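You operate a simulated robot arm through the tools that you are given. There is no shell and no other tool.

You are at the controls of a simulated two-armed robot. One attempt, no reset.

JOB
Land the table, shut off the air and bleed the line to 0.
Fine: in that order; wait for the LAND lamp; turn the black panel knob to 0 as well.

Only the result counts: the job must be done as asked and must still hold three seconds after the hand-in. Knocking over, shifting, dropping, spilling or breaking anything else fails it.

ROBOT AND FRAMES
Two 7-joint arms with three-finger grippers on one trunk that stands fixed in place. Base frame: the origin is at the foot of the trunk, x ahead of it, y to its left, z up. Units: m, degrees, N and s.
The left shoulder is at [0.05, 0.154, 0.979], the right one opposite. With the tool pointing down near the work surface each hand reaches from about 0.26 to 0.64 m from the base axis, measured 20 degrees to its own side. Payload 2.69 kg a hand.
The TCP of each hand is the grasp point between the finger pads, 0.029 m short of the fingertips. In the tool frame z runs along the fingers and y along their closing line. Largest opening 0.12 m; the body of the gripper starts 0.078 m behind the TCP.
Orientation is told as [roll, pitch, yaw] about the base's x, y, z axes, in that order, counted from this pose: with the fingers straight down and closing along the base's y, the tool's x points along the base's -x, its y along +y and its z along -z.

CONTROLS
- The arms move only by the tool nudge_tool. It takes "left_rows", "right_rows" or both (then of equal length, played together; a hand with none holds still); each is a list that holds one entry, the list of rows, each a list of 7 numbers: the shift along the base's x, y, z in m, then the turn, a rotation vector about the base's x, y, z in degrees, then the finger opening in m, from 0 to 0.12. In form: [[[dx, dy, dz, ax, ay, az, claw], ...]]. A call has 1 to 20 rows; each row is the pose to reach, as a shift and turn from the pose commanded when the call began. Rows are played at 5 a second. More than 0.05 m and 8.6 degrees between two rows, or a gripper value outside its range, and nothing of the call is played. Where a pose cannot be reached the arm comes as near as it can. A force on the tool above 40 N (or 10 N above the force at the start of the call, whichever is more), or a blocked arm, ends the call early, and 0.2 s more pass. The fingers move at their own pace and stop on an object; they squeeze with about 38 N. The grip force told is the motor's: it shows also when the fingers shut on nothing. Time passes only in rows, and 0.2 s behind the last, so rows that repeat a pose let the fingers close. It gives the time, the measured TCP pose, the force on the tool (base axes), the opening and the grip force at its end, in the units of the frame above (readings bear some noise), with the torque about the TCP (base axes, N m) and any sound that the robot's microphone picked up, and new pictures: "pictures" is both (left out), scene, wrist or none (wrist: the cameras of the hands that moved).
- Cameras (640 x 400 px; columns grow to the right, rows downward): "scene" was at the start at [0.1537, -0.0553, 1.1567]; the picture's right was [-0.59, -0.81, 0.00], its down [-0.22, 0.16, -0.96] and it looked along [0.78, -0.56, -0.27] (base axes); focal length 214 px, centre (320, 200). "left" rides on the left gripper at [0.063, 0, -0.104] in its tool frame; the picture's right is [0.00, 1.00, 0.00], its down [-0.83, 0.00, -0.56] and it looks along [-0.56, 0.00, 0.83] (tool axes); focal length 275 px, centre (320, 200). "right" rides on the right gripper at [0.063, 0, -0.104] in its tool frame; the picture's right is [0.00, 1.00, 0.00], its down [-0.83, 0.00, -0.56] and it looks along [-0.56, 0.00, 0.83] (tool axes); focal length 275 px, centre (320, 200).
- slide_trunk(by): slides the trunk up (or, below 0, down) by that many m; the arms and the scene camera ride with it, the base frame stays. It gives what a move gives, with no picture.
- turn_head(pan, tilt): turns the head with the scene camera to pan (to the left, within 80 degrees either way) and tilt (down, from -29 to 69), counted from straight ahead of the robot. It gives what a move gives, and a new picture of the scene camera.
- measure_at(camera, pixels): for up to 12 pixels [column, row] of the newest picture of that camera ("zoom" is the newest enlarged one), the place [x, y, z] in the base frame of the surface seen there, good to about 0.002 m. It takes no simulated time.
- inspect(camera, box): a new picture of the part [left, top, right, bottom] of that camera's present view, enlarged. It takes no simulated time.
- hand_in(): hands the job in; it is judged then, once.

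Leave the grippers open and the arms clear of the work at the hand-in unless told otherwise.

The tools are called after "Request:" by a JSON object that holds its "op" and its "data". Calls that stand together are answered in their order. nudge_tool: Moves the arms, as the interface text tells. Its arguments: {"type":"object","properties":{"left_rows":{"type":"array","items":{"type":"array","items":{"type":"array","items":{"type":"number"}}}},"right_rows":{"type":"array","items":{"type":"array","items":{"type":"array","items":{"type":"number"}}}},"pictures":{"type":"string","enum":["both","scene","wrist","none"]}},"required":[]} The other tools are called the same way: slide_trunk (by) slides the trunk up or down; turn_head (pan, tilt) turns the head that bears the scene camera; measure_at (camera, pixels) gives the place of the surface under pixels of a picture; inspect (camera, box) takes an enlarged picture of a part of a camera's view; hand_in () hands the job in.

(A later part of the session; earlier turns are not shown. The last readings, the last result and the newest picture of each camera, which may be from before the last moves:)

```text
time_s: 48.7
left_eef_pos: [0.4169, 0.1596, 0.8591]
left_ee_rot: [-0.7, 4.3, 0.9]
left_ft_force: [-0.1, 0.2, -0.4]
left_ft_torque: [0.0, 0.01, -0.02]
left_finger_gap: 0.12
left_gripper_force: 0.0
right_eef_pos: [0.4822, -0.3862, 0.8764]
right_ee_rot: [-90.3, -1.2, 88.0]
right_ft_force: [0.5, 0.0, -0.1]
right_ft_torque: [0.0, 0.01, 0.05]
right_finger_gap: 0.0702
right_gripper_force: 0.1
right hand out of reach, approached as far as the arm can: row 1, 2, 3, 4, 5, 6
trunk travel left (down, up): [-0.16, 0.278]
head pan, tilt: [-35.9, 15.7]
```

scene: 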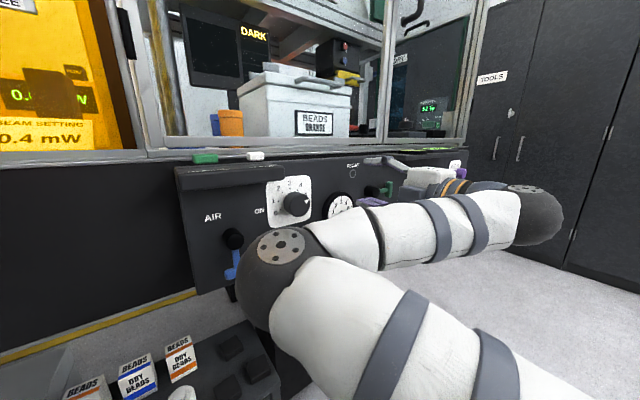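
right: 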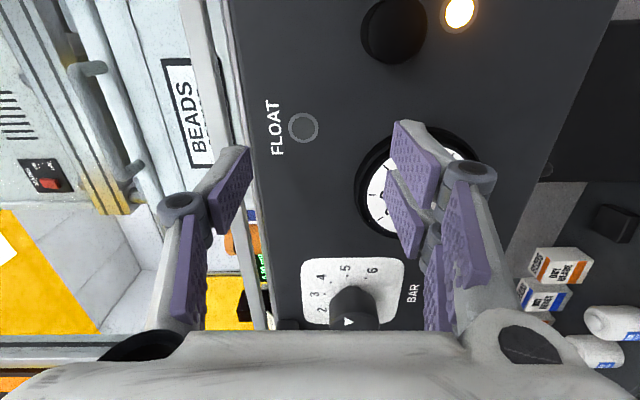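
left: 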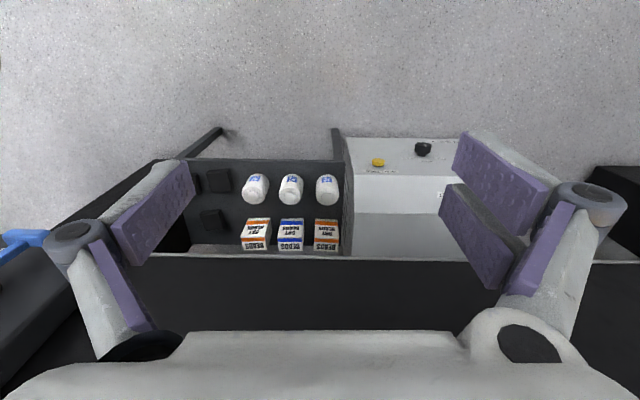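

The hand is level at (0.482, -0.386, 0.876), closing vertically, slightly above the knob's height. I test moving it left toward y≈-0.25 while staying at this depth (tips at x≈0.50, in front of the knob face at 0.514).

Request:
{"op": "nudge_tool", "data": {"right_rows": [[[-0.01, 0.03, 0, 0, 0, 0, 0.07], [-0.012, 0.06, 0, 0, 0, 0, 0.07], [-0.012, 0.09, 0, 0, 0, 0, 0.07], [-0.012, 0.12, 0, 0, 0, 0, 0.07]]], "pictures": "both"}}

```text
time_s: 49.7
left_eef_pos: [0.4168, 0.159, 0.8587]
left_ee_rot: [-0.6, 4.3, 0.9]
left_ft_force: [0.4, 0.9, 0.7]
left_ft_torque: [-0.01, 0.0, 0.0]
left_finger_gap: 0.12
left_gripper_force: 0.0
right_eef_pos: [0.4865, -0.3602, 0.9237]
right_ee_rot: [-90.1, -1.1, 87.9]
right_ft_force: [0.0, -0.6, 0.3]
right_ft_torque: [0.0, 0.02, -0.03]
right_finger_gap: 0.07
right_gripper_force: 0.0
right hand out of reach, approached as far as the arm can: row 1, 2, 3, 4
trunk travel left (down, up): [-0.16, 0.278]
head pan, tilt: [-35.9, 15.7]
```

scene: 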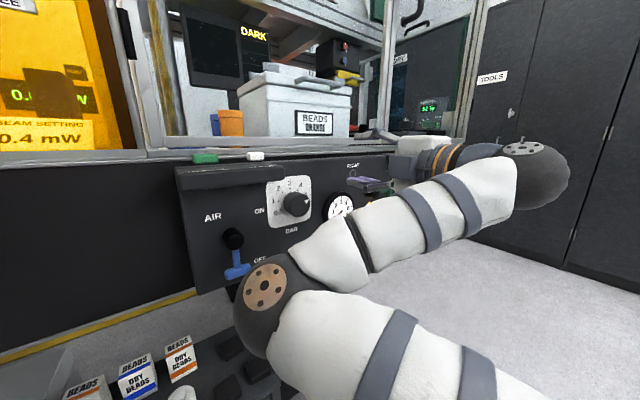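
right: 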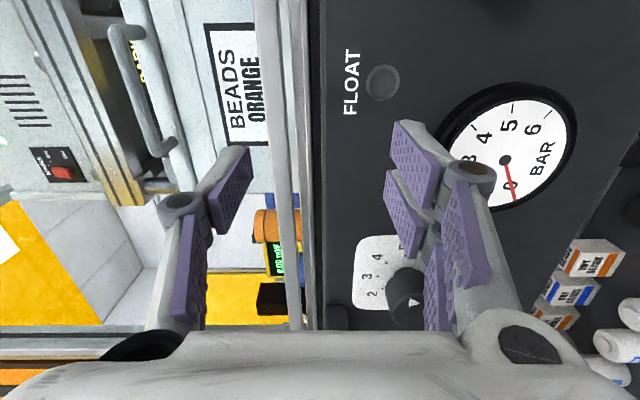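

This posture only drifts upward (now z=0.924, y=-0.36) and cannot reach the knob. I back away from the panel and up, checking for contact, before returning to the earlier elbow-high posture.

Request:
{"op": "nudge_tool", "data": {"right_rows": [[[-0.015, -0.02, 0.02, 0, 0, 0, 0.07], [-0.03, -0.04, 0.04, 0, 0, 0, 0.07], [-0.05, -0.06, 0.05, 0, 0, 0, 0.07], [-0.07, -0.08, 0.055, 0, 0, 0, 0.07]]], "pictures": "scene"}}

```text
time_s: 50.7
left_eef_pos: [0.4157, 0.1594, 0.8589]
left_ee_rot: [-0.6, 4.4, 0.8]
left_ft_force: [-0.1, 0.2, 0.0]
left_ft_torque: [0.0, -0.04, -0.03]
left_finger_gap: 0.12
left_gripper_force: 0.0
right_eef_pos: [0.4448, -0.4359, 1.0026]
right_ee_rot: [-90.2, -1.1, 88.1]
right_ft_force: [-0.3, 0.0, 0.0]
right_ft_torque: [0.01, 0.02, -0.01]
right_finger_gap: 0.0701
right_gripper_force: 0.1
right hand out of reach, approached as far as the arm can: row 2, 3, 4
trunk travel left (down, up): [-0.16, 0.278]
head pan, tilt: [-35.9, 15.7]
```

scene: 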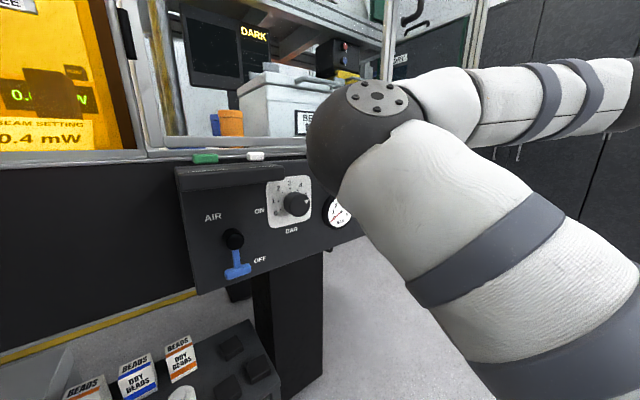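

The hand is free at (0.445, -0.436, 1.003). I roll it back by 90° (fingers closing along y again) while drawing it back and to the right.

Request:
{"op": "nudge_tool", "data": {"right_rows": [[[-0.005, -0.003, 0.002, 8, 0, 0, 0.07], [-0.01, -0.006, 0.004, 16, 0, 0, 0.07], [-0.015, -0.01, 0.006, 24, 0, 0, 0.07], [-0.02, -0.013, 0.008, 32, 0, 0, 0.07], [-0.025, -0.016, 0.01, 40, 0, 0, 0.07], [-0.03, -0.02, 0.012, 48, 0, 0, 0.07], [-0.035, -0.023, 0.014, 56, 0, 0, 0.07], [-0.04, -0.026, 0.016, 64, 0, 0, 0.07], [-0.045, -0.03, 0.018, 72, 0, 0, 0.07], [-0.05, -0.033, 0.02, 80, 0, 0, 0.07], [-0.05, -0.035, 0.02, 88, 0, 0, 0.07], [-0.05, -0.035, 0.02, 90, 0, 0, 0.07]]], "pictures": "both"}}

```text
time_s: 53.3
left_eef_pos: [0.4171, 0.1586, 0.8585]
left_ee_rot: [-0.6, 4.4, 0.7]
left_ft_force: [-1.1, -0.7, -0.7]
left_ft_torque: [-0.01, -0.04, -0.02]
left_finger_gap: 0.1199
left_gripper_force: 0.0
right_eef_pos: [0.4286, -0.4723, 1.0209]
right_ee_rot: [33.4, -88.0, -33.8]
right_ft_force: [-0.1, 0.1, 0.2]
right_ft_torque: [0.05, -0.01, -0.02]
right_finger_gap: 0.0697
right_gripper_force: 0.0
right hand out of reach, approached as far as the arm can: row 6, 7, 8, 9, 10, 11, 12
trunk travel left (down, up): [-0.16, 0.278]
head pan, tilt: [-35.9, 15.7]
```

scene: 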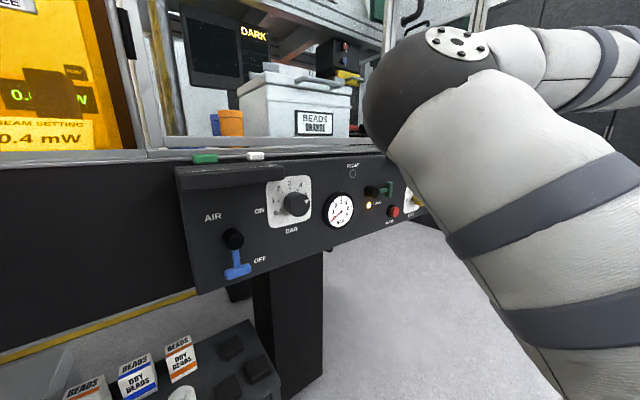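
right: 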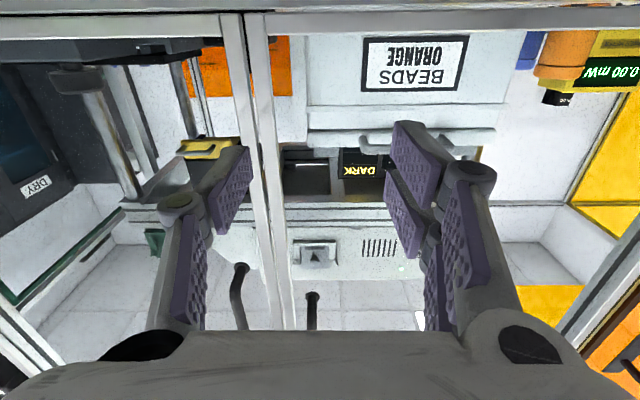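

The hand is back in the elbow-high posture, closing along y, at (0.429, -0.472, 1.021). I draw it farther from the panel and down a little, before raising the trunk.

Request:
{"op": "nudge_tool", "data": {"right_rows": [[[-0.01, 0, -0.02, 0, 4, 0, 0.07], [-0.02, 0, -0.04, 0, 8, 0, 0.07], [-0.03, -0.005, -0.06, 0, 12, 0, 0.07], [-0.04, -0.01, -0.08, 0, 16, 0, 0.07], [-0.05, -0.015, -0.1, 0, 20, 0, 0.07]]], "pictures": "scene"}}

```text
time_s: 54.5
left_eef_pos: [0.4159, 0.1592, 0.86]
left_ee_rot: [-0.7, 4.3, 0.9]
left_ft_force: [-0.1, 0.1, -0.4]
left_ft_torque: [0.0, 0.01, -0.02]
left_finger_gap: 0.1199
left_gripper_force: 0.1
right_eef_pos: [0.3986, -0.4857, 0.9137]
right_ee_rot: [2.0, -68.2, -2.9]
right_ft_force: [0.5, -0.4, -0.8]
right_ft_torque: [0.0, -0.01, -0.02]
right_finger_gap: 0.0697
right_gripper_force: 0.0
right hand out of reach, approached as far as the arm can: row 1, 2, 3, 4, 5
trunk travel left (down, up): [-0.16, 0.278]
head pan, tilt: [-35.9, 15.7]
```

scene: 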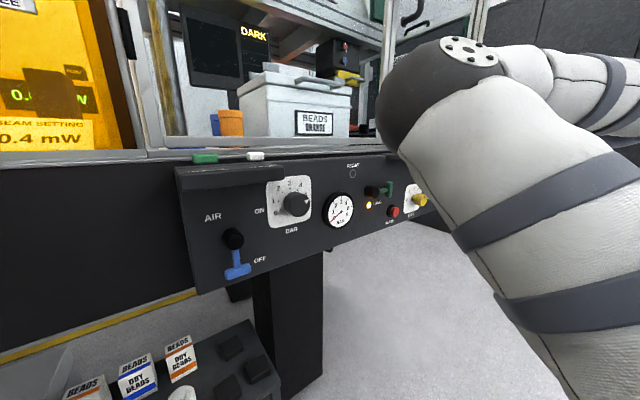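

The hand is clear at (0.399, -0.486, 0.914), tilted about 20° down. I raise the trunk by 0.19 m, back to its start height.

Request:
{"op": "slide_trunk", "data": {"by": 0.19}}

```text
time_s: 56.5
left_eef_pos: [0.4167, 0.1587, 1.0482]
left_ee_rot: [-0.7, 4.4, 0.9]
left_ft_force: [-0.3, 0.5, 0.3]
left_ft_torque: [0.0, 0.0, 0.04]
left_finger_gap: 0.12
left_gripper_force: 0.1
right_eef_pos: [0.4, -0.4854, 1.1029]
right_ee_rot: [2.4, -68.2, -2.8]
right_ft_force: [0.1, -0.6, 0.3]
right_ft_torque: [0.0, 0.02, -0.02]
right_finger_gap: 0.0705
right_gripper_force: 0.1
trunk travel left (down, up): [-0.35, 0.088]
head pan, tilt: [-35.9, 15.7]
```

That went cleanly. I raise the trunk another 0.08 m, which by my reckoning gives the arm more room to fold toward the knob.

Request:
{"op": "slide_trunk", "data": {"by": 0.08}}

```text
time_s: 57.7
left_eef_pos: [0.4173, 0.1587, 1.1281]
left_ee_rot: [-0.6, 4.5, 0.8]
left_ft_force: [0.6, 0.0, -1.5]
left_ft_torque: [-0.01, 0.08, 0.03]
left_finger_gap: 0.12
left_gripper_force: 0.0
right_eef_pos: [0.4011, -0.4864, 1.1824]
right_ee_rot: [2.4, -68.1, -2.9]
right_ft_force: [0.4, 0.6, -0.8]
right_ft_torque: [0.03, 0.02, 0.02]
right_finger_gap: 0.0697
right_gripper_force: 0.1
trunk travel left (down, up): [-0.43, 0.008]
head pan, tilt: [-35.9, 15.7]
```

Now I lower the right hand in small steps to about (0.44, -0.40, 0.90), keeping its 20° downward tilt.

Request:
{"op": "nudge_tool", "data": {"right_rows": [[[0.005, 0.01, -0.035, 0, 0, 0, 0.07], [0.01, 0.02, -0.07, 0, 0, 0, 0.07], [0.015, 0.03, -0.105, 0, 0, 0, 0.07], [0.02, 0.04, -0.14, 0, 0, 0, 0.07], [0.025, 0.05, -0.175, 0, 0, 0, 0.07], [0.03, 0.06, -0.21, 0, 0, 0, 0.07], [0.035, 0.07, -0.245, 0, 0, 0, 0.07], [0.04, 0.086, -0.28, 0, 0, 0, 0.07]]], "pictures": "both"}}

```text
time_s: 59.5
left_eef_pos: [0.417, 0.1594, 1.1285]
left_ee_rot: [-0.7, 4.3, 0.9]
left_ft_force: [-0.1, 0.1, -0.7]
left_ft_torque: [0.0, 0.02, 0.0]
left_finger_gap: 0.12
left_gripper_force: 0.1
right_eef_pos: [0.4404, -0.3964, 0.9029]
right_ee_rot: [2.2, -68.3, -2.7]
right_ft_force: [0.4, -0.1, -0.2]
right_ft_torque: [0.0, -0.03, 0.0]
right_finger_gap: 0.0699
right_gripper_force: 0.0
trunk travel left (down, up): [-0.43, 0.008]
head pan, tilt: [-35.9, 15.7]
```

scene: 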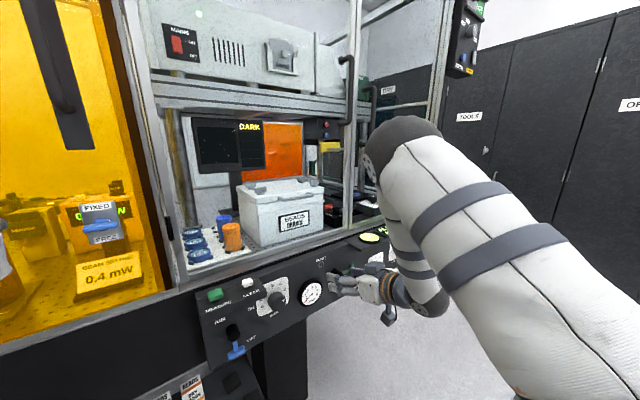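
right: 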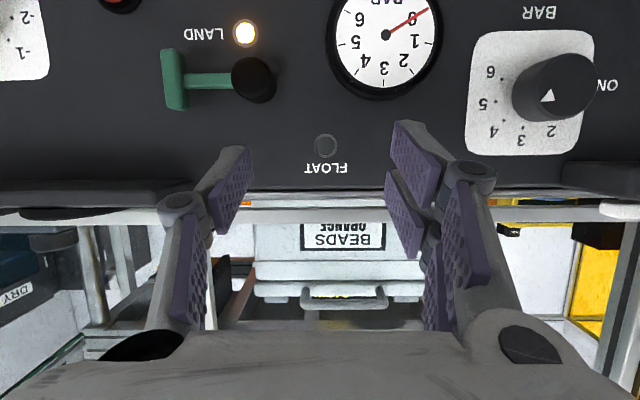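

No reach warnings now: the hand is at (0.440, -0.396, 0.903), tilted 21° down. I move it to the pre-grasp place in front of the knob, about (0.471, -0.235, 0.850), with the fingers open at 0.07.

Request:
{"op": "nudge_tool", "data": {"right_rows": [[[0.01, 0.03, -0.012, 0, 0, 0, 0.07], [0.02, 0.065, -0.025, 0, 0, 0, 0.07], [0.028, 0.1, -0.04, 0, 0, 0, 0.07], [0.031, 0.13, -0.05, 0, 0, 0, 0.07], [0.031, 0.161, -0.053, 0, 0, 0, 0.07], [0.031, 0.161, -0.053, 0, 0, 0, 0.07]]], "pictures": "both"}}

```text
time_s: 60.9
left_eef_pos: [0.4176, 0.16, 1.1295]
left_ee_rot: [-0.6, 4.3, 0.9]
left_ft_force: [-1.0, 0.5, 0.3]
left_ft_torque: [-0.03, 0.0, -0.03]
left_finger_gap: 0.1201
left_gripper_force: 0.1
right_eef_pos: [0.4699, -0.2863, 0.8602]
right_ee_rot: [4.0, -68.0, -2.9]
right_ft_force: [-0.3, 0.2, 0.1]
right_ft_torque: [0.03, 0.03, -0.02]
right_finger_gap: 0.0699
right_gripper_force: 0.1
right hand out of reach, approached as far as the arm can: row 4, 5, 6
trunk travel left (down, up): [-0.43, 0.008]
head pan, tilt: [-35.9, 15.7]
```

scene: 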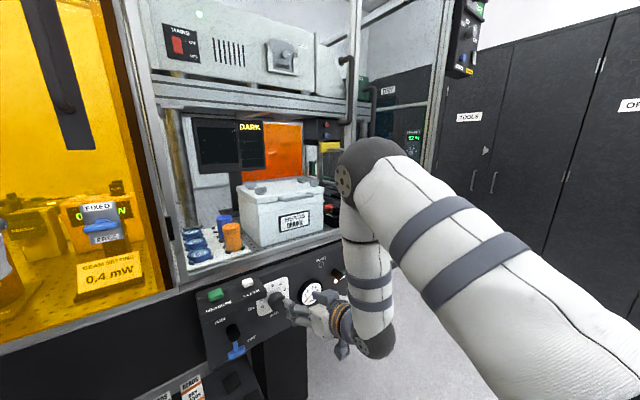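
right: 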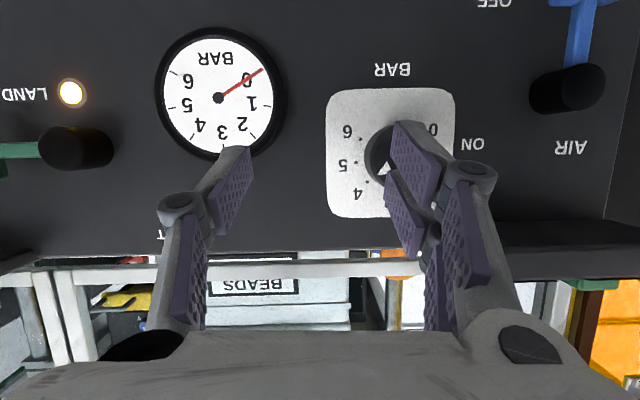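

Better: y=-0.286 now, limited by how far the elbow folds. Turning the hand 20° left moves the wrist right and makes room, so I go to the pre-grasp place with that turn; at full depth I can straighten it again.

Request:
{"op": "nudge_tool", "data": {"right_rows": [[[-0.002, 0.0, 0, 0, 0, 7, 0.08], [-0.002, 0.012, -0.003, 0, 0, 14, 0.08], [0.0, 0.03, -0.007, 0, 0, 20, 0.08], [0.0, 0.05, -0.01, 0, 0, 20, 0.08], [0.0, 0.051, -0.01, 0, 0, 20, 0.08]]], "pictures": "both"}}

```text
time_s: 62.1
left_eef_pos: [0.4156, 0.1595, 1.1281]
left_ee_rot: [-0.5, 4.3, 0.9]
left_ft_force: [0.6, 0.3, 0.2]
left_ft_torque: [-0.02, -0.01, 0.03]
left_finger_gap: 0.1201
left_gripper_force: 0.1
right_eef_pos: [0.4665, -0.2359, 0.8484]
right_ee_rot: [2.3, -68.4, 17.3]
right_ft_force: [0.7, -0.6, -0.3]
right_ft_torque: [0.0, 0.04, 0.01]
right_finger_gap: 0.08
right_gripper_force: 0.1
trunk travel left (down, up): [-0.43, 0.008]
head pan, tilt: [-35.9, 15.7]
```

scene: 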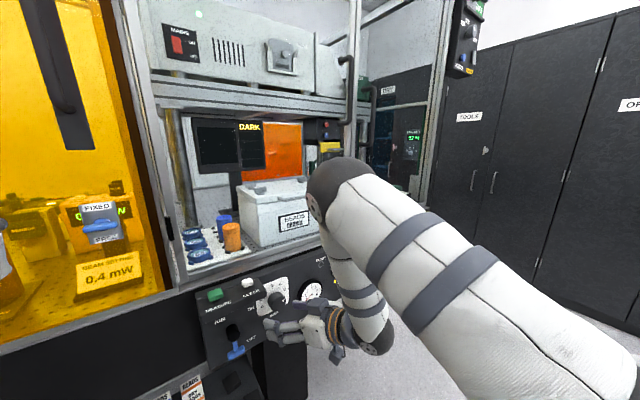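
right: 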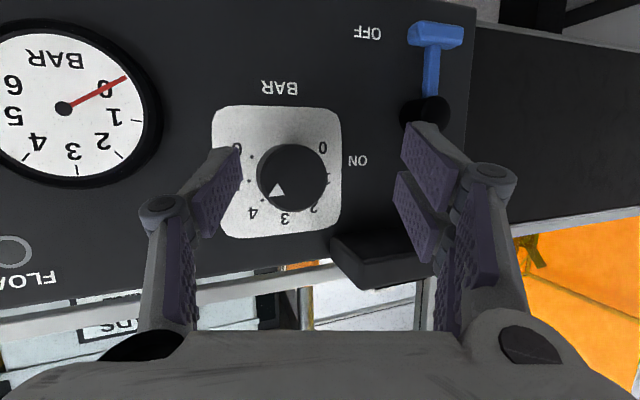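

The knob (293,178) is now between the open fingers and there is no reach warning. I measure the knob's face once more from here.

Request:
{"op": "inspect", "data": {"camera": "right", "box": [210, 100, 370, 250]}}

Request:
{"op": "measure_at", "data": {"camera": "right", "pixels": [[293, 178], [268, 178], [320, 178], [293, 152], [293, 204], [278, 192], [260, 180], [326, 180], [323, 147], [245, 210], [285, 217], [250, 180]]}}

```text
2.67 times, centred on (290, 175) of right
```

zoom: 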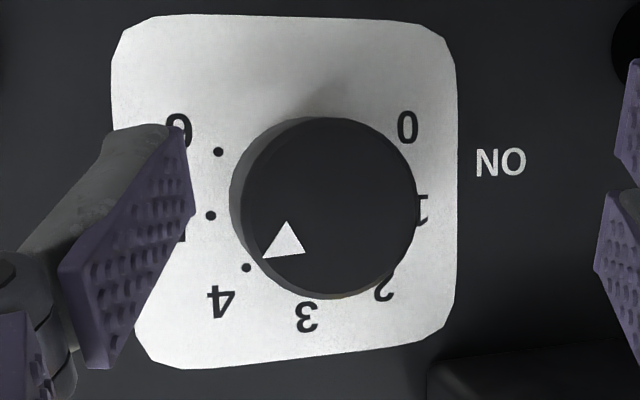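

```text
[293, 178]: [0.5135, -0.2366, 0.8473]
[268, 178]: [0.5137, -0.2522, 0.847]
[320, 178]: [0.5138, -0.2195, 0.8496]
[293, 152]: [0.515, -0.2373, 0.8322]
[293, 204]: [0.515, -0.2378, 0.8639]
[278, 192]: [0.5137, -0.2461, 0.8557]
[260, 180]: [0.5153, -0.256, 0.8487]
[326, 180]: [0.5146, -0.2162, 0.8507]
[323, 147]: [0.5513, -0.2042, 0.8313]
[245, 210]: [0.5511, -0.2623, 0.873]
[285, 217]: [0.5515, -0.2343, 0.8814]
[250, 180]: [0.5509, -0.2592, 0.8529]
```

The knob's axis is at (-0.236, 0.847), radius 0.020, pointer at 37° above right (about 4.4); 0 lies 169° counter-clockwise. I slide the open fingers straight forward around the knob to x≈0.516 (tips about 5 mm short of the panel).

Request:
{"op": "nudge_tool", "data": {"right_rows": [[[0.015, 0, 0.001, 0, 0, 0, 0.08], [0.03, 0, 0.002, 0, 0, 0, 0.08], [0.042, 0, 0.002, 0, 0, 0, 0.08], [0.049, 0, 0.002, 0, 0, 0, 0.08], [0.049, 0, 0.002, 0, 0, 0, 0.08]]], "pictures": "both"}}

```text
time_s: 63.3
left_eef_pos: [0.4162, 0.1589, 1.1295]
left_ee_rot: [-0.5, 4.3, 0.9]
left_ft_force: [-0.2, 0.2, 1.0]
left_ft_torque: [0.0, 0.01, -0.01]
left_finger_gap: 0.1199
left_gripper_force: 0.0
right_eef_pos: [0.5184, -0.2353, 0.8502]
right_ee_rot: [2.3, -68.2, 17.3]
right_ft_force: [-4.5, -2.4, -0.6]
right_ft_torque: [0.02, 0.01, -0.26]
right_finger_gap: 0.0857
right_gripper_force: 2.0
trunk travel left (down, up): [-0.43, 0.008]
head pan, tilt: [-35.9, 15.7]
```

scene: 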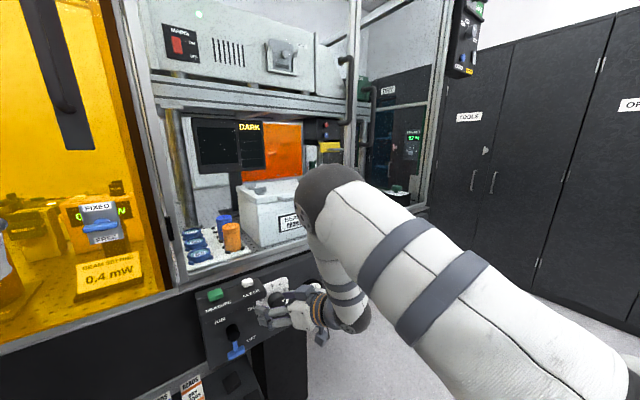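
right: 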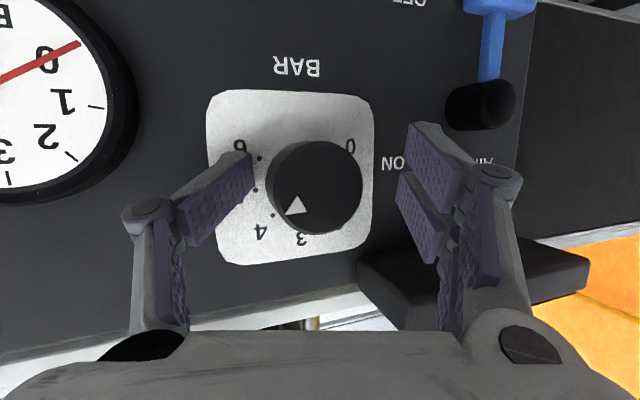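

The right-hand fingertip touches the dial plate lightly (4.5 N) because the turned hand puts that finger ahead. I back off 15 mm and then straighten the hand by 20° around the knob.

Request:
{"op": "nudge_tool", "data": {"right_rows": [[[-0.008, 0, 0, 0, 0, 0, 0.08], [-0.015, 0, 0, 0, 0, 0, 0.08], [-0.015, 0, 0, 0, 0, -7, 0.08], [-0.014, 0, 0, 0, 0, -14, 0.08], [-0.012, 0, 0, 0, 0, -19, 0.08], [-0.012, 0, 0, 0, 0, -19, 0.08]]], "pictures": "both"}}

```text
time_s: 64.5
left_eef_pos: [0.4176, 0.1592, 1.1283]
left_ee_rot: [-0.6, 4.4, 0.8]
left_ft_force: [-0.4, -0.4, 0.4]
left_ft_torque: [0.02, -0.03, 0.01]
left_finger_gap: 0.1201
left_gripper_force: 0.0
right_eef_pos: [0.5056, -0.2605, 0.8569]
right_ee_rot: [5.5, -68.3, -0.5]
right_ft_force: [7.9, 21.5, -2.3]
right_ft_torque: [0.1, 0.09, -0.18]
right_finger_gap: 0.0895
right_gripper_force: 6.9
right hand out of reach, approached as far as the arm can: row 4, 5, 6
trunk travel left (down, up): [-0.43, 0.008]
head pan, tilt: [-35.9, 15.7]
stopped in row 6 (right hand): the force on the tool passed its limit at 50 N (the readings are from after the stop); the commanded pose is now the measured one
```

scene: 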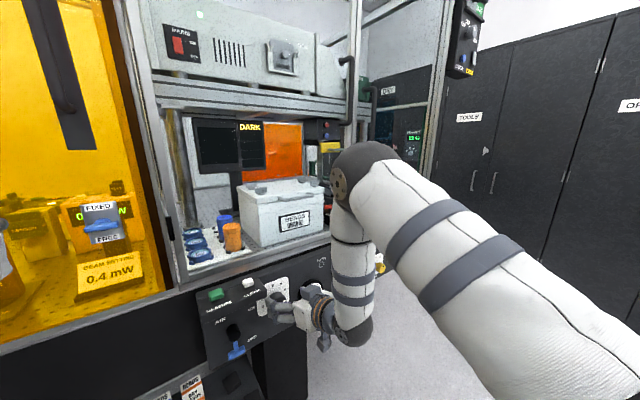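
right: 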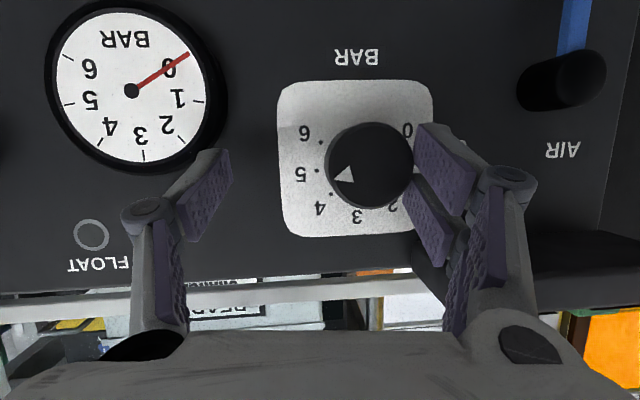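

The arm could not straighten fully: it slid right to y=-0.26 and one finger pressed the knob (21 N), turning it slightly to about 4.7; the air is off, so pressure is unaffected. I turn the hand back 19° left to free the knob, then withdraw straight back.

Request:
{"op": "nudge_tool", "data": {"right_rows": [[[-0.003, 0.008, -0.002, 0, 0, 6, 0.09], [-0.006, 0.016, -0.004, 0, 0, 13, 0.09], [-0.008, 0.023, -0.006, 0, 0, 19, 0.09], [-0.022, 0.023, -0.006, 0, 0, 19, 0.09], [-0.04, 0.023, -0.006, 0, 0, 19, 0.09], [-0.045, 0.023, -0.006, 0, 0, 19, 0.09]]], "pictures": "both"}}

```text
time_s: 65.9
left_eef_pos: [0.4159, 0.1587, 1.1303]
left_ee_rot: [-0.6, 4.3, 0.7]
left_ft_force: [-0.7, 0.4, -0.1]
left_ft_torque: [0.01, 0.0, -0.01]
left_finger_gap: 0.1202
left_gripper_force: 0.0
right_eef_pos: [0.4603, -0.2432, 0.8497]
right_ee_rot: [5.1, -68.2, 18.2]
right_ft_force: [0.3, 0.3, -0.2]
right_ft_torque: [0.0, 0.01, 0.03]
right_finger_gap: 0.0897
right_gripper_force: 0.1
trunk travel left (down, up): [-0.43, 0.008]
head pan, tilt: [-35.9, 15.7]
```

scene: 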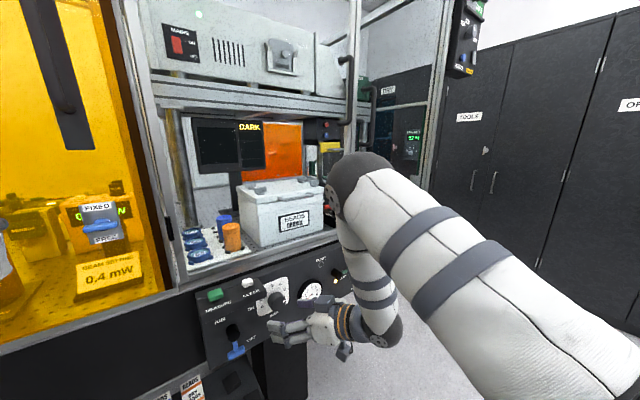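
right: 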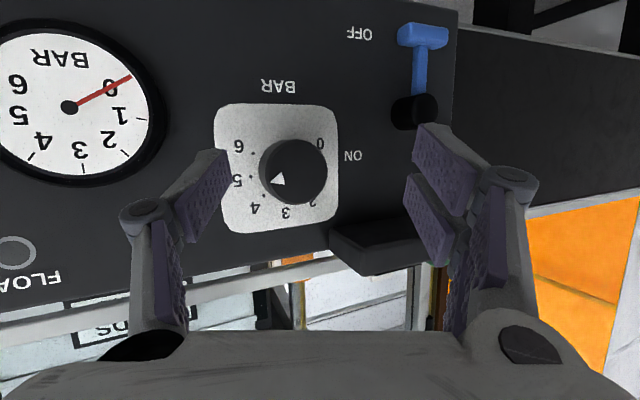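

The hand is free again and the knob points at about 4.7. I move right to (0.44, -0.39, 0.88), straightening the hand, where there is room to roll it.

Request:
{"op": "nudge_tool", "data": {"right_rows": [[[-0.005, -0.025, 0.006, 0, 0, -3, 0.08], [-0.01, -0.055, 0.012, 0, 0, -8, 0.08], [-0.015, -0.09, 0.02, 0, 0, -13, 0.08], [-0.02, -0.12, 0.025, 0, 0, -17, 0.08], [-0.02, -0.147, 0.03, 0, 0, -20, 0.08]]], "pictures": "none"}}

```text
time_s: 67.1
left_eef_pos: [0.4176, 0.1582, 1.1293]
left_ee_rot: [-0.6, 4.2, 0.9]
left_ft_force: [-0.8, 0.2, -0.5]
left_ft_torque: [0.03, 0.01, 0.05]
left_finger_gap: 0.1201
left_gripper_force: 0.1
right_eef_pos: [0.4392, -0.3895, 0.8803]
right_ee_rot: [5.1, -68.2, -1.9]
right_ft_force: [-0.5, -0.3, -0.8]
right_ft_torque: [0.02, -0.01, 0.0]
right_finger_gap: 0.0799
right_gripper_force: 0.2
trunk travel left (down, up): [-0.43, 0.008]
head pan, tilt: [-35.9, 15.7]
```

The hand is at (0.439, -0.390, 0.880). I correct a 2.8° yaw error first.

Request:
{"op": "nudge_tool", "data": {"right_rows": [[[0, 0, 0, 0, 0, -2.8, 0.07], [0, 0, 0, 0, 0, -2.8, 0.07]]], "pictures": "none"}}

```text
time_s: 67.7
left_eef_pos: [0.4172, 0.158, 1.1298]
left_ee_rot: [-0.6, 4.3, 0.8]
left_ft_force: [1.0, 0.8, -0.2]
left_ft_torque: [0.02, -0.02, 0.01]
left_finger_gap: 0.1201
left_gripper_force: 0.1
right_eef_pos: [0.4387, -0.3898, 0.8801]
right_ee_rot: [5.1, -68.2, -4.6]
right_ft_force: [0.2, 0.0, 0.1]
right_ft_torque: [-0.01, 0.03, -0.02]
right_finger_gap: 0.07
right_gripper_force: 0.1
trunk travel left (down, up): [-0.43, 0.008]
head pan, tilt: [-35.9, 15.7]
```

Now I try rolling the other way (+ about x), in steps, first to +32°, to see whether that stays within reach.

Request:
{"op": "nudge_tool", "data": {"right_rows": [[[0, 0, 0, 8, 0, 0, 0.07], [0, 0, 0, 16, 0, 0, 0.07], [0, 0, 0, 24, 0, 0, 0.07], [0, 0, 0, 32, 0, 0, 0.07]]], "pictures": "scene"}}

```text
time_s: 68.7
left_eef_pos: [0.4175, 0.1585, 1.1294]
left_ee_rot: [-0.6, 4.3, 0.8]
left_ft_force: [-0.1, -0.4, -0.1]
left_ft_torque: [0.03, 0.01, 0.03]
left_finger_gap: 0.1199
left_gripper_force: 0.1
right_eef_pos: [0.4391, -0.3906, 0.8807]
right_ee_rot: [61.3, -50.3, -54.4]
right_ft_force: [0.3, -0.4, 0.0]
right_ft_torque: [0.0, -0.01, -0.01]
right_finger_gap: 0.07
right_gripper_force: 0.0
trunk travel left (down, up): [-0.43, 0.008]
head pan, tilt: [-35.9, 15.7]
```

scene: 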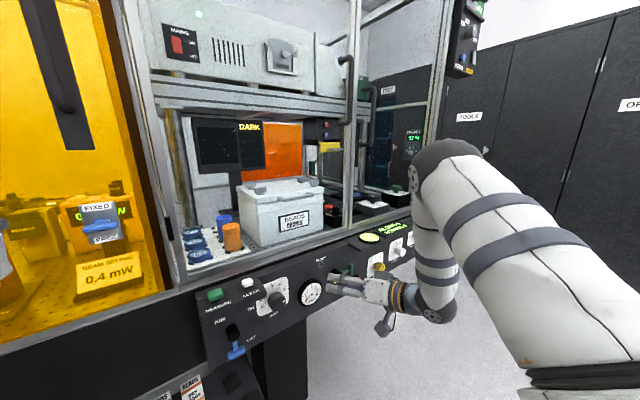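

+32° works without any warning. I continue the roll by another 40°.

Request:
{"op": "nudge_tool", "data": {"right_rows": [[[0, 0, 0, 8, 0, 0, 0.07], [0, 0, 0, 16, 0, 0, 0.07], [0, 0, 0, 24, 0, 0, 0.07], [0, 0, 0, 32, 0, 0, 0.07], [0, 0, 0, 40, 0, 0, 0.07]]], "pictures": "both"}}

```text
time_s: 69.9
left_eef_pos: [0.4164, 0.1577, 1.129]
left_ee_rot: [-0.6, 4.4, 0.9]
left_ft_force: [-0.4, -0.3, -0.1]
left_ft_torque: [0.02, -0.01, -0.04]
left_finger_gap: 0.1201
left_gripper_force: 0.1
right_eef_pos: [0.4387, -0.3899, 0.8804]
right_ee_rot: [84.2, -14.8, -67.4]
right_ft_force: [0.3, -0.6, 0.0]
right_ft_torque: [-0.01, 0.01, 0.02]
right_finger_gap: 0.0701
right_gripper_force: 0.0
trunk travel left (down, up): [-0.43, 0.008]
head pan, tilt: [-35.9, 15.7]
```

scene: 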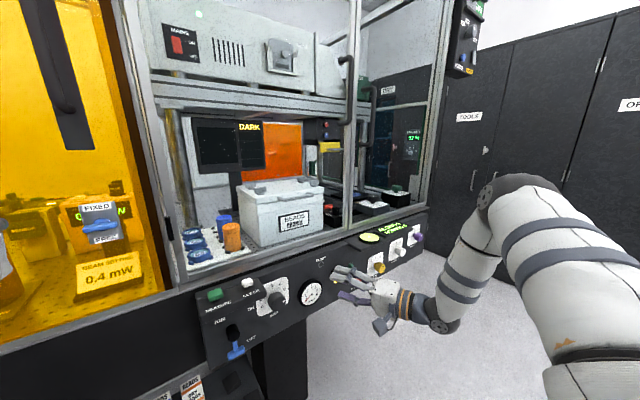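
right: 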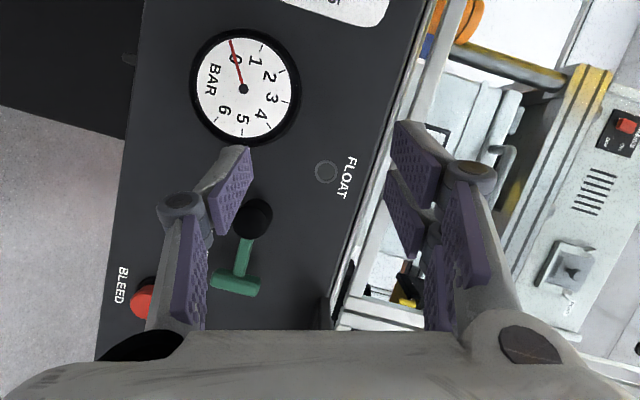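

The hand now closes nearly vertically (74° from level), tilted so the wrist sits to the right, with no reach warning. I bring it to the pre-grasp place (0.466, -0.239, 0.847) with the fingers open 0.06.

Request:
{"op": "nudge_tool", "data": {"right_rows": [[[0.006, 0.03, -0.01, 0, 0, 0, 0.065], [0.012, 0.065, -0.02, 0, 0, 0, 0.06], [0.02, 0.1, -0.028, 0, 0, 0, 0.06], [0.027, 0.13, -0.033, 0, 0, 0, 0.06], [0.027, 0.151, -0.033, 0, 0, 0, 0.06], [0.027, 0.151, -0.033, 0, 0, 0, 0.06]]], "pictures": "both"}}

```text
time_s: 71.3
left_eef_pos: [0.4175, 0.1578, 1.1302]
left_ee_rot: [-0.6, 4.3, 0.8]
left_ft_force: [-0.4, 0.5, -1.0]
left_ft_torque: [-0.02, 0.02, -0.01]
left_finger_gap: 0.1198
left_gripper_force: 0.1
right_eef_pos: [0.467, -0.2391, 0.8469]
right_ee_rot: [84.0, -15.0, -67.4]
right_ft_force: [-0.8, 0.1, -0.1]
right_ft_torque: [0.0, 0.01, -0.03]
right_finger_gap: 0.0602
right_gripper_force: 0.0
trunk travel left (down, up): [-0.43, 0.008]
head pan, tilt: [-35.9, 15.7]
```

scene: 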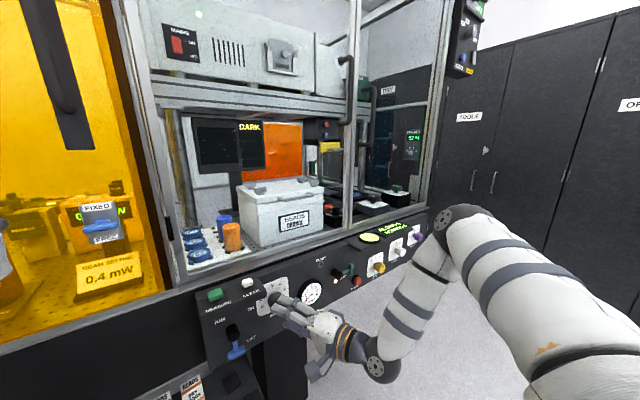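
right: 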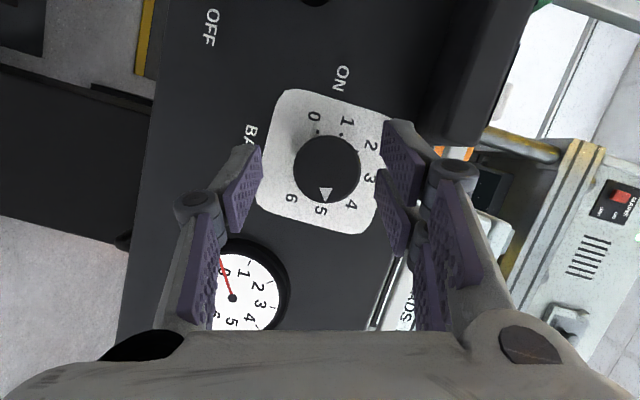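

The hand reached the pre-grasp place with no warning; the knob (327,168) is centred between the fingers and points near 5. I advance straight to x≈0.516.

Request:
{"op": "nudge_tool", "data": {"right_rows": [[[0.015, 0, 0, 0, 0, 0, 0.06], [0.03, 0, 0, 0, 0, 0, 0.06], [0.042, 0, 0, 0, 0, 0, 0.06], [0.048, 0, 0, 0, 0, 0, 0.06], [0.048, 0, 0, 0, 0, 0, 0.06]]], "pictures": "both"}}

Request:
{"op": "inspect", "data": {"camera": "right", "box": [200, 60, 440, 210]}}

```text
time_s: 72.5
left_eef_pos: [0.4169, 0.1598, 1.1299]
left_ee_rot: [-0.6, 4.3, 0.8]
left_ft_force: [-0.8, 1.1, 1.3]
left_ft_torque: [-0.01, -0.02, 0.01]
left_finger_gap: 0.12
left_gripper_force: 0.0
right_eef_pos: [0.5151, -0.2391, 0.8473]
right_ee_rot: [84.1, -15.0, -67.4]
right_ft_force: [0.2, -0.7, -0.3]
right_ft_torque: [0.01, 0.0, 0.0]
right_finger_gap: 0.0599
right_gripper_force: 0.1
trunk travel left (down, up): [-0.43, 0.008]
head pan, tilt: [-35.9, 15.7]
```

scene: 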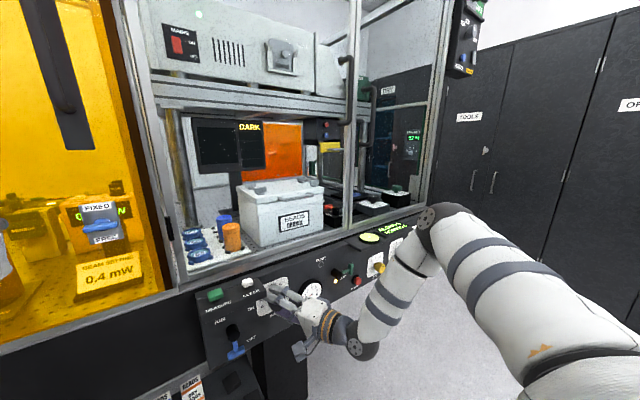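
right: 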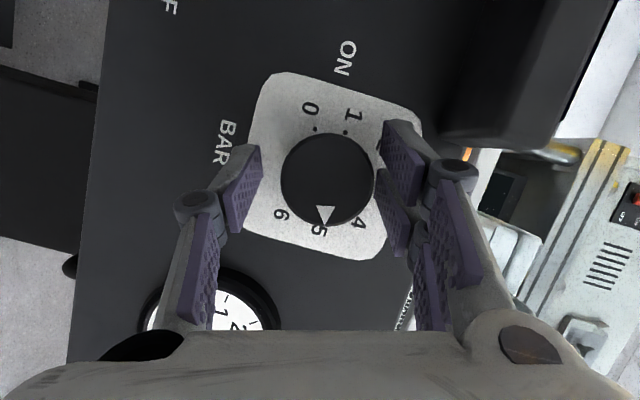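

```text
2.67 times, centred on (320, 135) of right
```

zoom: 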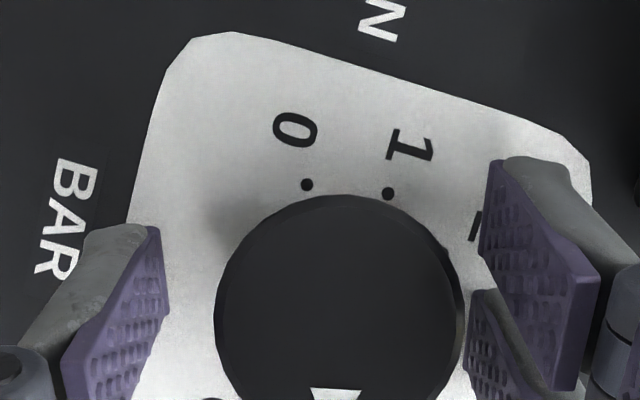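

No contact, fingers around the knob at x=0.515. I close the fingers on the knob and let them settle.

Request:
{"op": "nudge_tool", "data": {"right_rows": [[[0, 0, 0, 0, 0, 0, 0.045], [0, 0, 0, 0, 0, 0, 0.03], [0, 0, 0, 0, 0, 0, 0.02], [0, 0, 0, 0, 0, 0, 0.02]]], "pictures": "wrist"}}

```text
time_s: 73.5
left_eef_pos: [0.4163, 0.1617, 1.1303]
left_ee_rot: [-0.7, 4.2, 0.8]
left_ft_force: [0.0, -0.3, 0.1]
left_ft_torque: [0.01, 0.01, 0.0]
left_finger_gap: 0.1197
left_gripper_force: 0.1
right_eef_pos: [0.5152, -0.2372, 0.8506]
right_ee_rot: [84.4, -15.1, -67.6]
right_ft_force: [4.6, 3.1, 15.8]
right_ft_torque: [0.03, -0.2, 0.47]
right_finger_gap: 0.0408
right_gripper_force: 44.8
trunk travel left (down, up): [-0.43, 0.008]
head pan, tilt: [-35.9, 15.7]
```

right: 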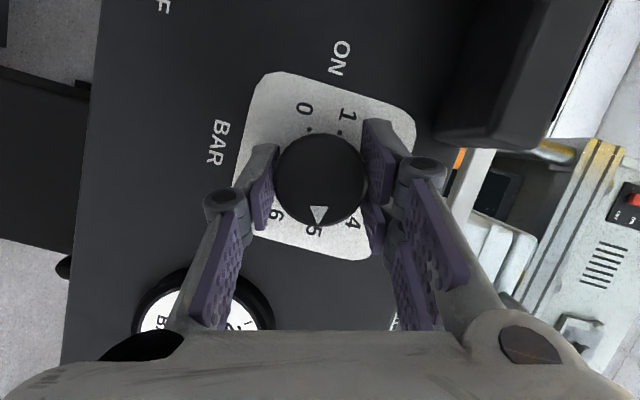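

The knob is gripped (gap 0.041, 45 N); the hand was pulled up 3 mm, so the true axis is near z=0.850. I re-centre by 3 mm and turn the hand -56° about x (counter-clockwise seen from the robot).

Request:
{"op": "nudge_tool", "data": {"right_rows": [[[0, 0.002, 0.003, 0, 0, 0, 0.02], [0, 0.002, 0.003, -7, 0, 0, 0.02], [0, 0.002, 0.003, -14, 0, 0, 0.02], [0, 0.002, 0.003, -21, 0, 0, 0.02], [0, 0.002, 0.003, -28, 0, 0, 0.02], [0, 0.002, 0.003, -35, 0, 0, 0.02], [0, 0.002, 0.003, -42, 0, 0, 0.02], [0, 0.002, 0.003, -49, 0, 0, 0.02], [0, 0.002, 0.003, -56, 0, 0, 0.02]]], "pictures": "both"}}

```text
time_s: 75.5
left_eef_pos: [0.4152, 0.1604, 1.1306]
left_ee_rot: [-0.5, 4.1, 0.7]
left_ft_force: [0.2, -0.1, 0.0]
left_ft_torque: [0.01, -0.05, 0.03]
left_finger_gap: 0.12
left_gripper_force: 0.0
right_eef_pos: [0.5148, -0.2363, 0.8514]
right_ee_rot: [41.2, -62.4, -37.5]
right_ft_force: [7.4, 8.3, 18.6]
right_ft_torque: [0.1, -0.92, 0.29]
right_finger_gap: 0.0408
right_gripper_force: 44.8
trunk travel left (down, up): [-0.43, 0.008]
head pan, tilt: [-35.9, 15.7]
```

scene: 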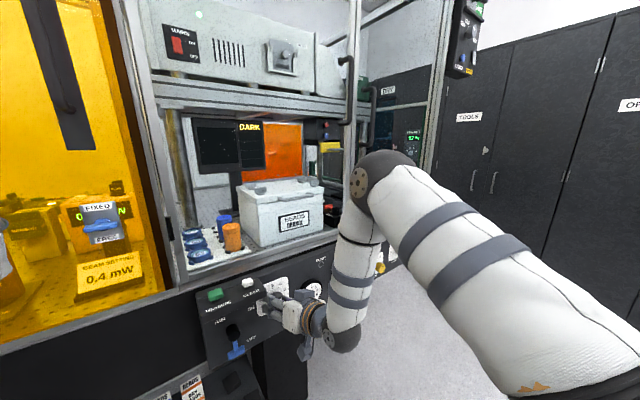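
right: 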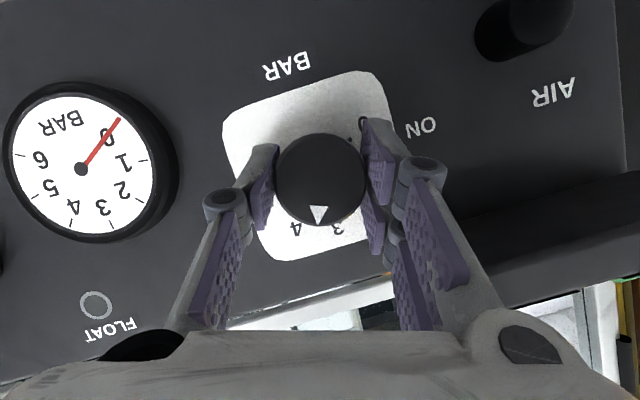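

The knob followed the hand: the pointer is now between 3 and 4. I open the fingers, roll the hand back +63° around the knob, and then grip again.

Request:
{"op": "nudge_tool", "data": {"right_rows": [[[0, 0, 0, 0, 0, 0, 0.06], [0, 0, 0, 0, 0, 0, 0.06], [0, 0, 0, 7, 0, 0, 0.06], [0, 0, 0, 14, 0, 0, 0.06], [0, 0, 0, 21, 0, 0, 0.06], [0, 0, 0, 28, 0, 0, 0.06], [0, 0, 0, 35, 0, 0, 0.06], [0, 0, 0, 42, 0, 0, 0.06], [0, 0, 0, 49, 0, 0, 0.06], [0, 0, 0, 56, 0, 0, 0.06], [0, 0, 0, 63, 0, 0, 0.06], [0, 0, 0, 63, 0, 0, 0.06]]], "pictures": "both"}}

```text
time_s: 78.1
left_eef_pos: [0.417, 0.1601, 1.1289]
left_ee_rot: [-0.5, 4.3, 0.7]
left_ft_force: [0.5, 0.2, 0.1]
left_ft_torque: [-0.03, 0.0, -0.04]
left_finger_gap: 0.12
left_gripper_force: 0.1
right_eef_pos: [0.5147, -0.2367, 0.8511]
right_ee_rot: [86.7, -8.4, -68.0]
right_ft_force: [-0.5, 0.2, -0.5]
right_ft_torque: [0.02, -0.01, 0.0]
right_finger_gap: 0.0602
right_gripper_force: 0.0
trunk travel left (down, up): [-0.43, 0.008]
head pan, tilt: [-35.9, 15.7]
```

scene: 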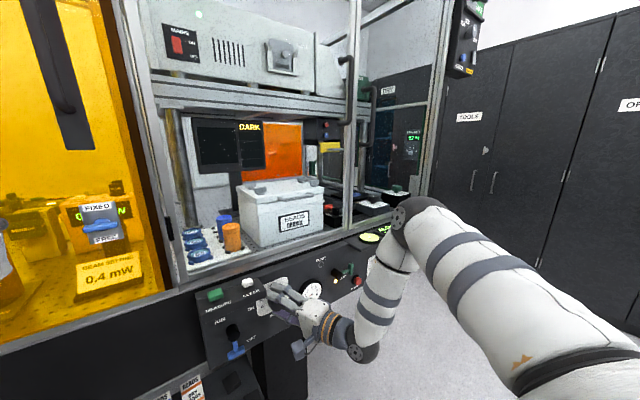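
right: 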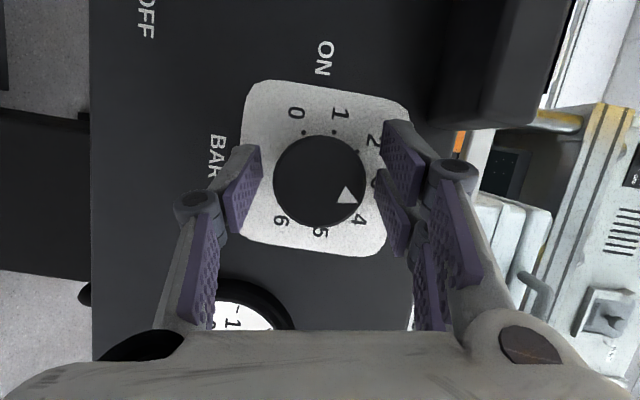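

The pointer shows about 3.4, so 132° remain. I grip again and turn -66°.

Request:
{"op": "nudge_tool", "data": {"right_rows": [[[0, 0, 0, 0, 0, 0, 0.04], [0, 0, 0, 0, 0, 0, 0.02], [0, 0, 0, 0, 0, 0, 0.02], [0, 0, 0, -7.5, 0, 0, 0.02], [0, 0, 0, -15, 0, 0, 0.02], [0, 0, 0, -22.5, 0, 0, 0.02], [0, 0, 0, -30, 0, 0, 0.02], [0, 0, 0, -37.5, 0, 0, 0.02], [0, 0, 0, -45, 0, 0, 0.02], [0, 0, 0, -52.5, 0, 0, 0.02], [0, 0, 0, -60, 0, 0, 0.02], [0, 0, 0, -66, 0, 0, 0.02]]], "pictures": "both"}}

```text
time_s: 80.7
left_eef_pos: [0.4168, 0.1632, 1.1298]
left_ee_rot: [-0.8, 4.2, 0.8]
left_ft_force: [0.6, -0.5, 0.0]
left_ft_torque: [-0.03, 0.02, 0.01]
left_finger_gap: 0.1201
left_gripper_force: 0.0
right_eef_pos: [0.5152, -0.2362, 0.853]
right_ee_rot: [36.0, -64.0, -31.9]
right_ft_force: [0.6, 26.2, 8.7]
right_ft_torque: [0.08, -0.86, 0.91]
right_finger_gap: 0.0411
right_gripper_force: 45.2
right hand out of reach, approached as far as the arm can: row 12
trunk travel left (down, up): [-0.43, 0.008]
head pan, tilt: [-35.9, 15.7]
```

scene: 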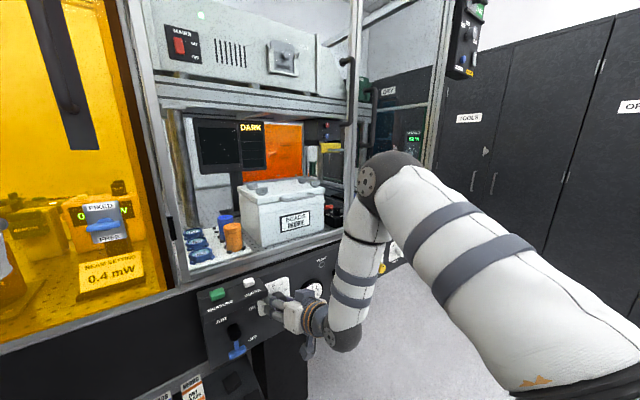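
right: 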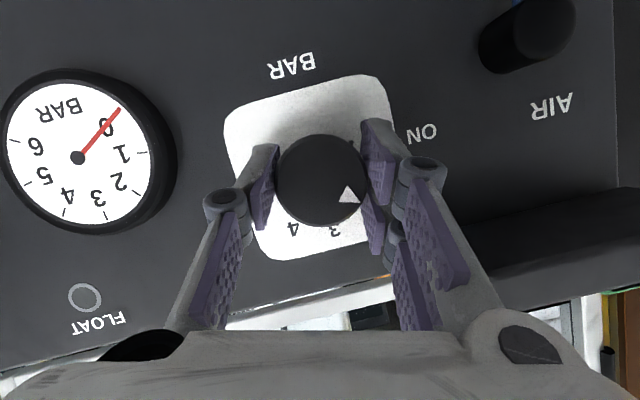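

The pointer is near 2; the last bit was at the edge of reach (26 N sideways). I open, re-centre by 2 mm and roll the hand back +66°.

Request:
{"op": "nudge_tool", "data": {"right_rows": [[[0, 0, 0, 2, 0, 0, 0.06], [0, 0, -0.001, 4, 0, 0, 0.06], [0, 0, -0.002, 11, 0, 0, 0.06], [0, 0, -0.002, 18, 0, 0, 0.06], [0, 0, -0.002, 25, 0, 0, 0.06], [0, 0, -0.002, 32, 0, 0, 0.06], [0, 0, -0.002, 39, 0, 0, 0.06], [0, 0, -0.002, 46, 0, 0, 0.06], [0, 0, -0.002, 53, 0, 0, 0.06], [0, 0, -0.002, 60, 0, 0, 0.06], [0, 0, -0.002, 67, 0, 0, 0.06], [0, 0, -0.002, 67, 0, 0, 0.06]]], "pictures": "both"}}

Request:
{"op": "inspect", "data": {"camera": "right", "box": [200, 60, 440, 270]}}

```text
time_s: 83.3
left_eef_pos: [0.4169, 0.1583, 1.1291]
left_ee_rot: [-0.7, 4.3, 0.9]
left_ft_force: [0.6, -0.2, -0.1]
left_ft_torque: [-0.02, -0.02, -0.02]
left_finger_gap: 0.12
left_gripper_force: 0.0
right_eef_pos: [0.5142, -0.2425, 0.8476]
right_ee_rot: [87.2, -7.5, -68.0]
right_ft_force: [-0.5, 0.6, -0.7]
right_ft_torque: [0.01, -0.01, 0.04]
right_finger_gap: 0.0599
right_gripper_force: 0.0
trunk travel left (down, up): [-0.43, 0.008]
head pan, tilt: [-35.9, 15.7]
```

scene: 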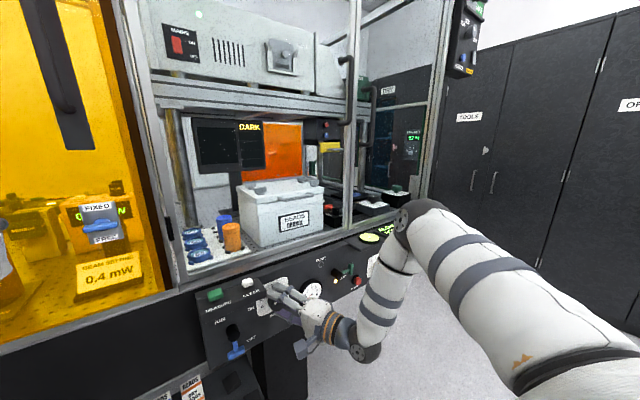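
right: 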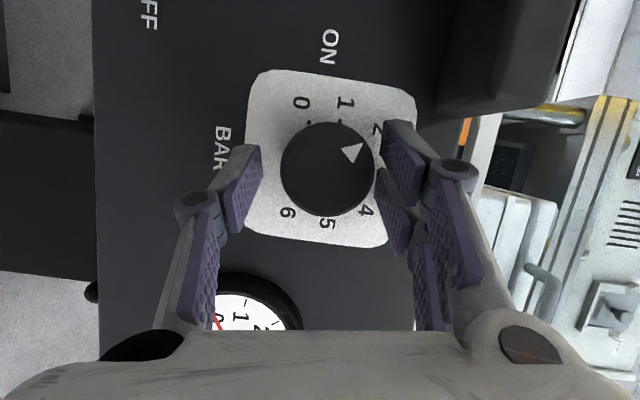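

```text
1.90 times, centred on (320, 165) of right
```

zoom: 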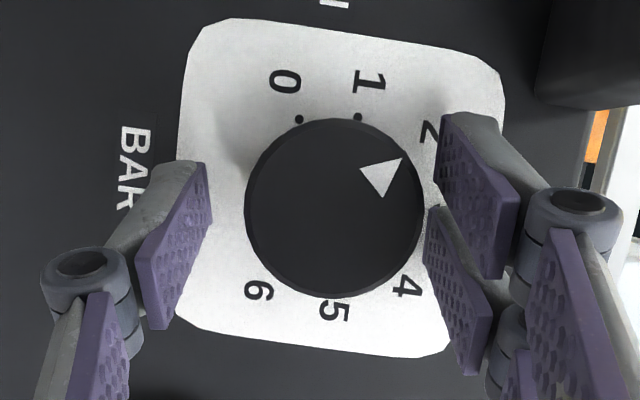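

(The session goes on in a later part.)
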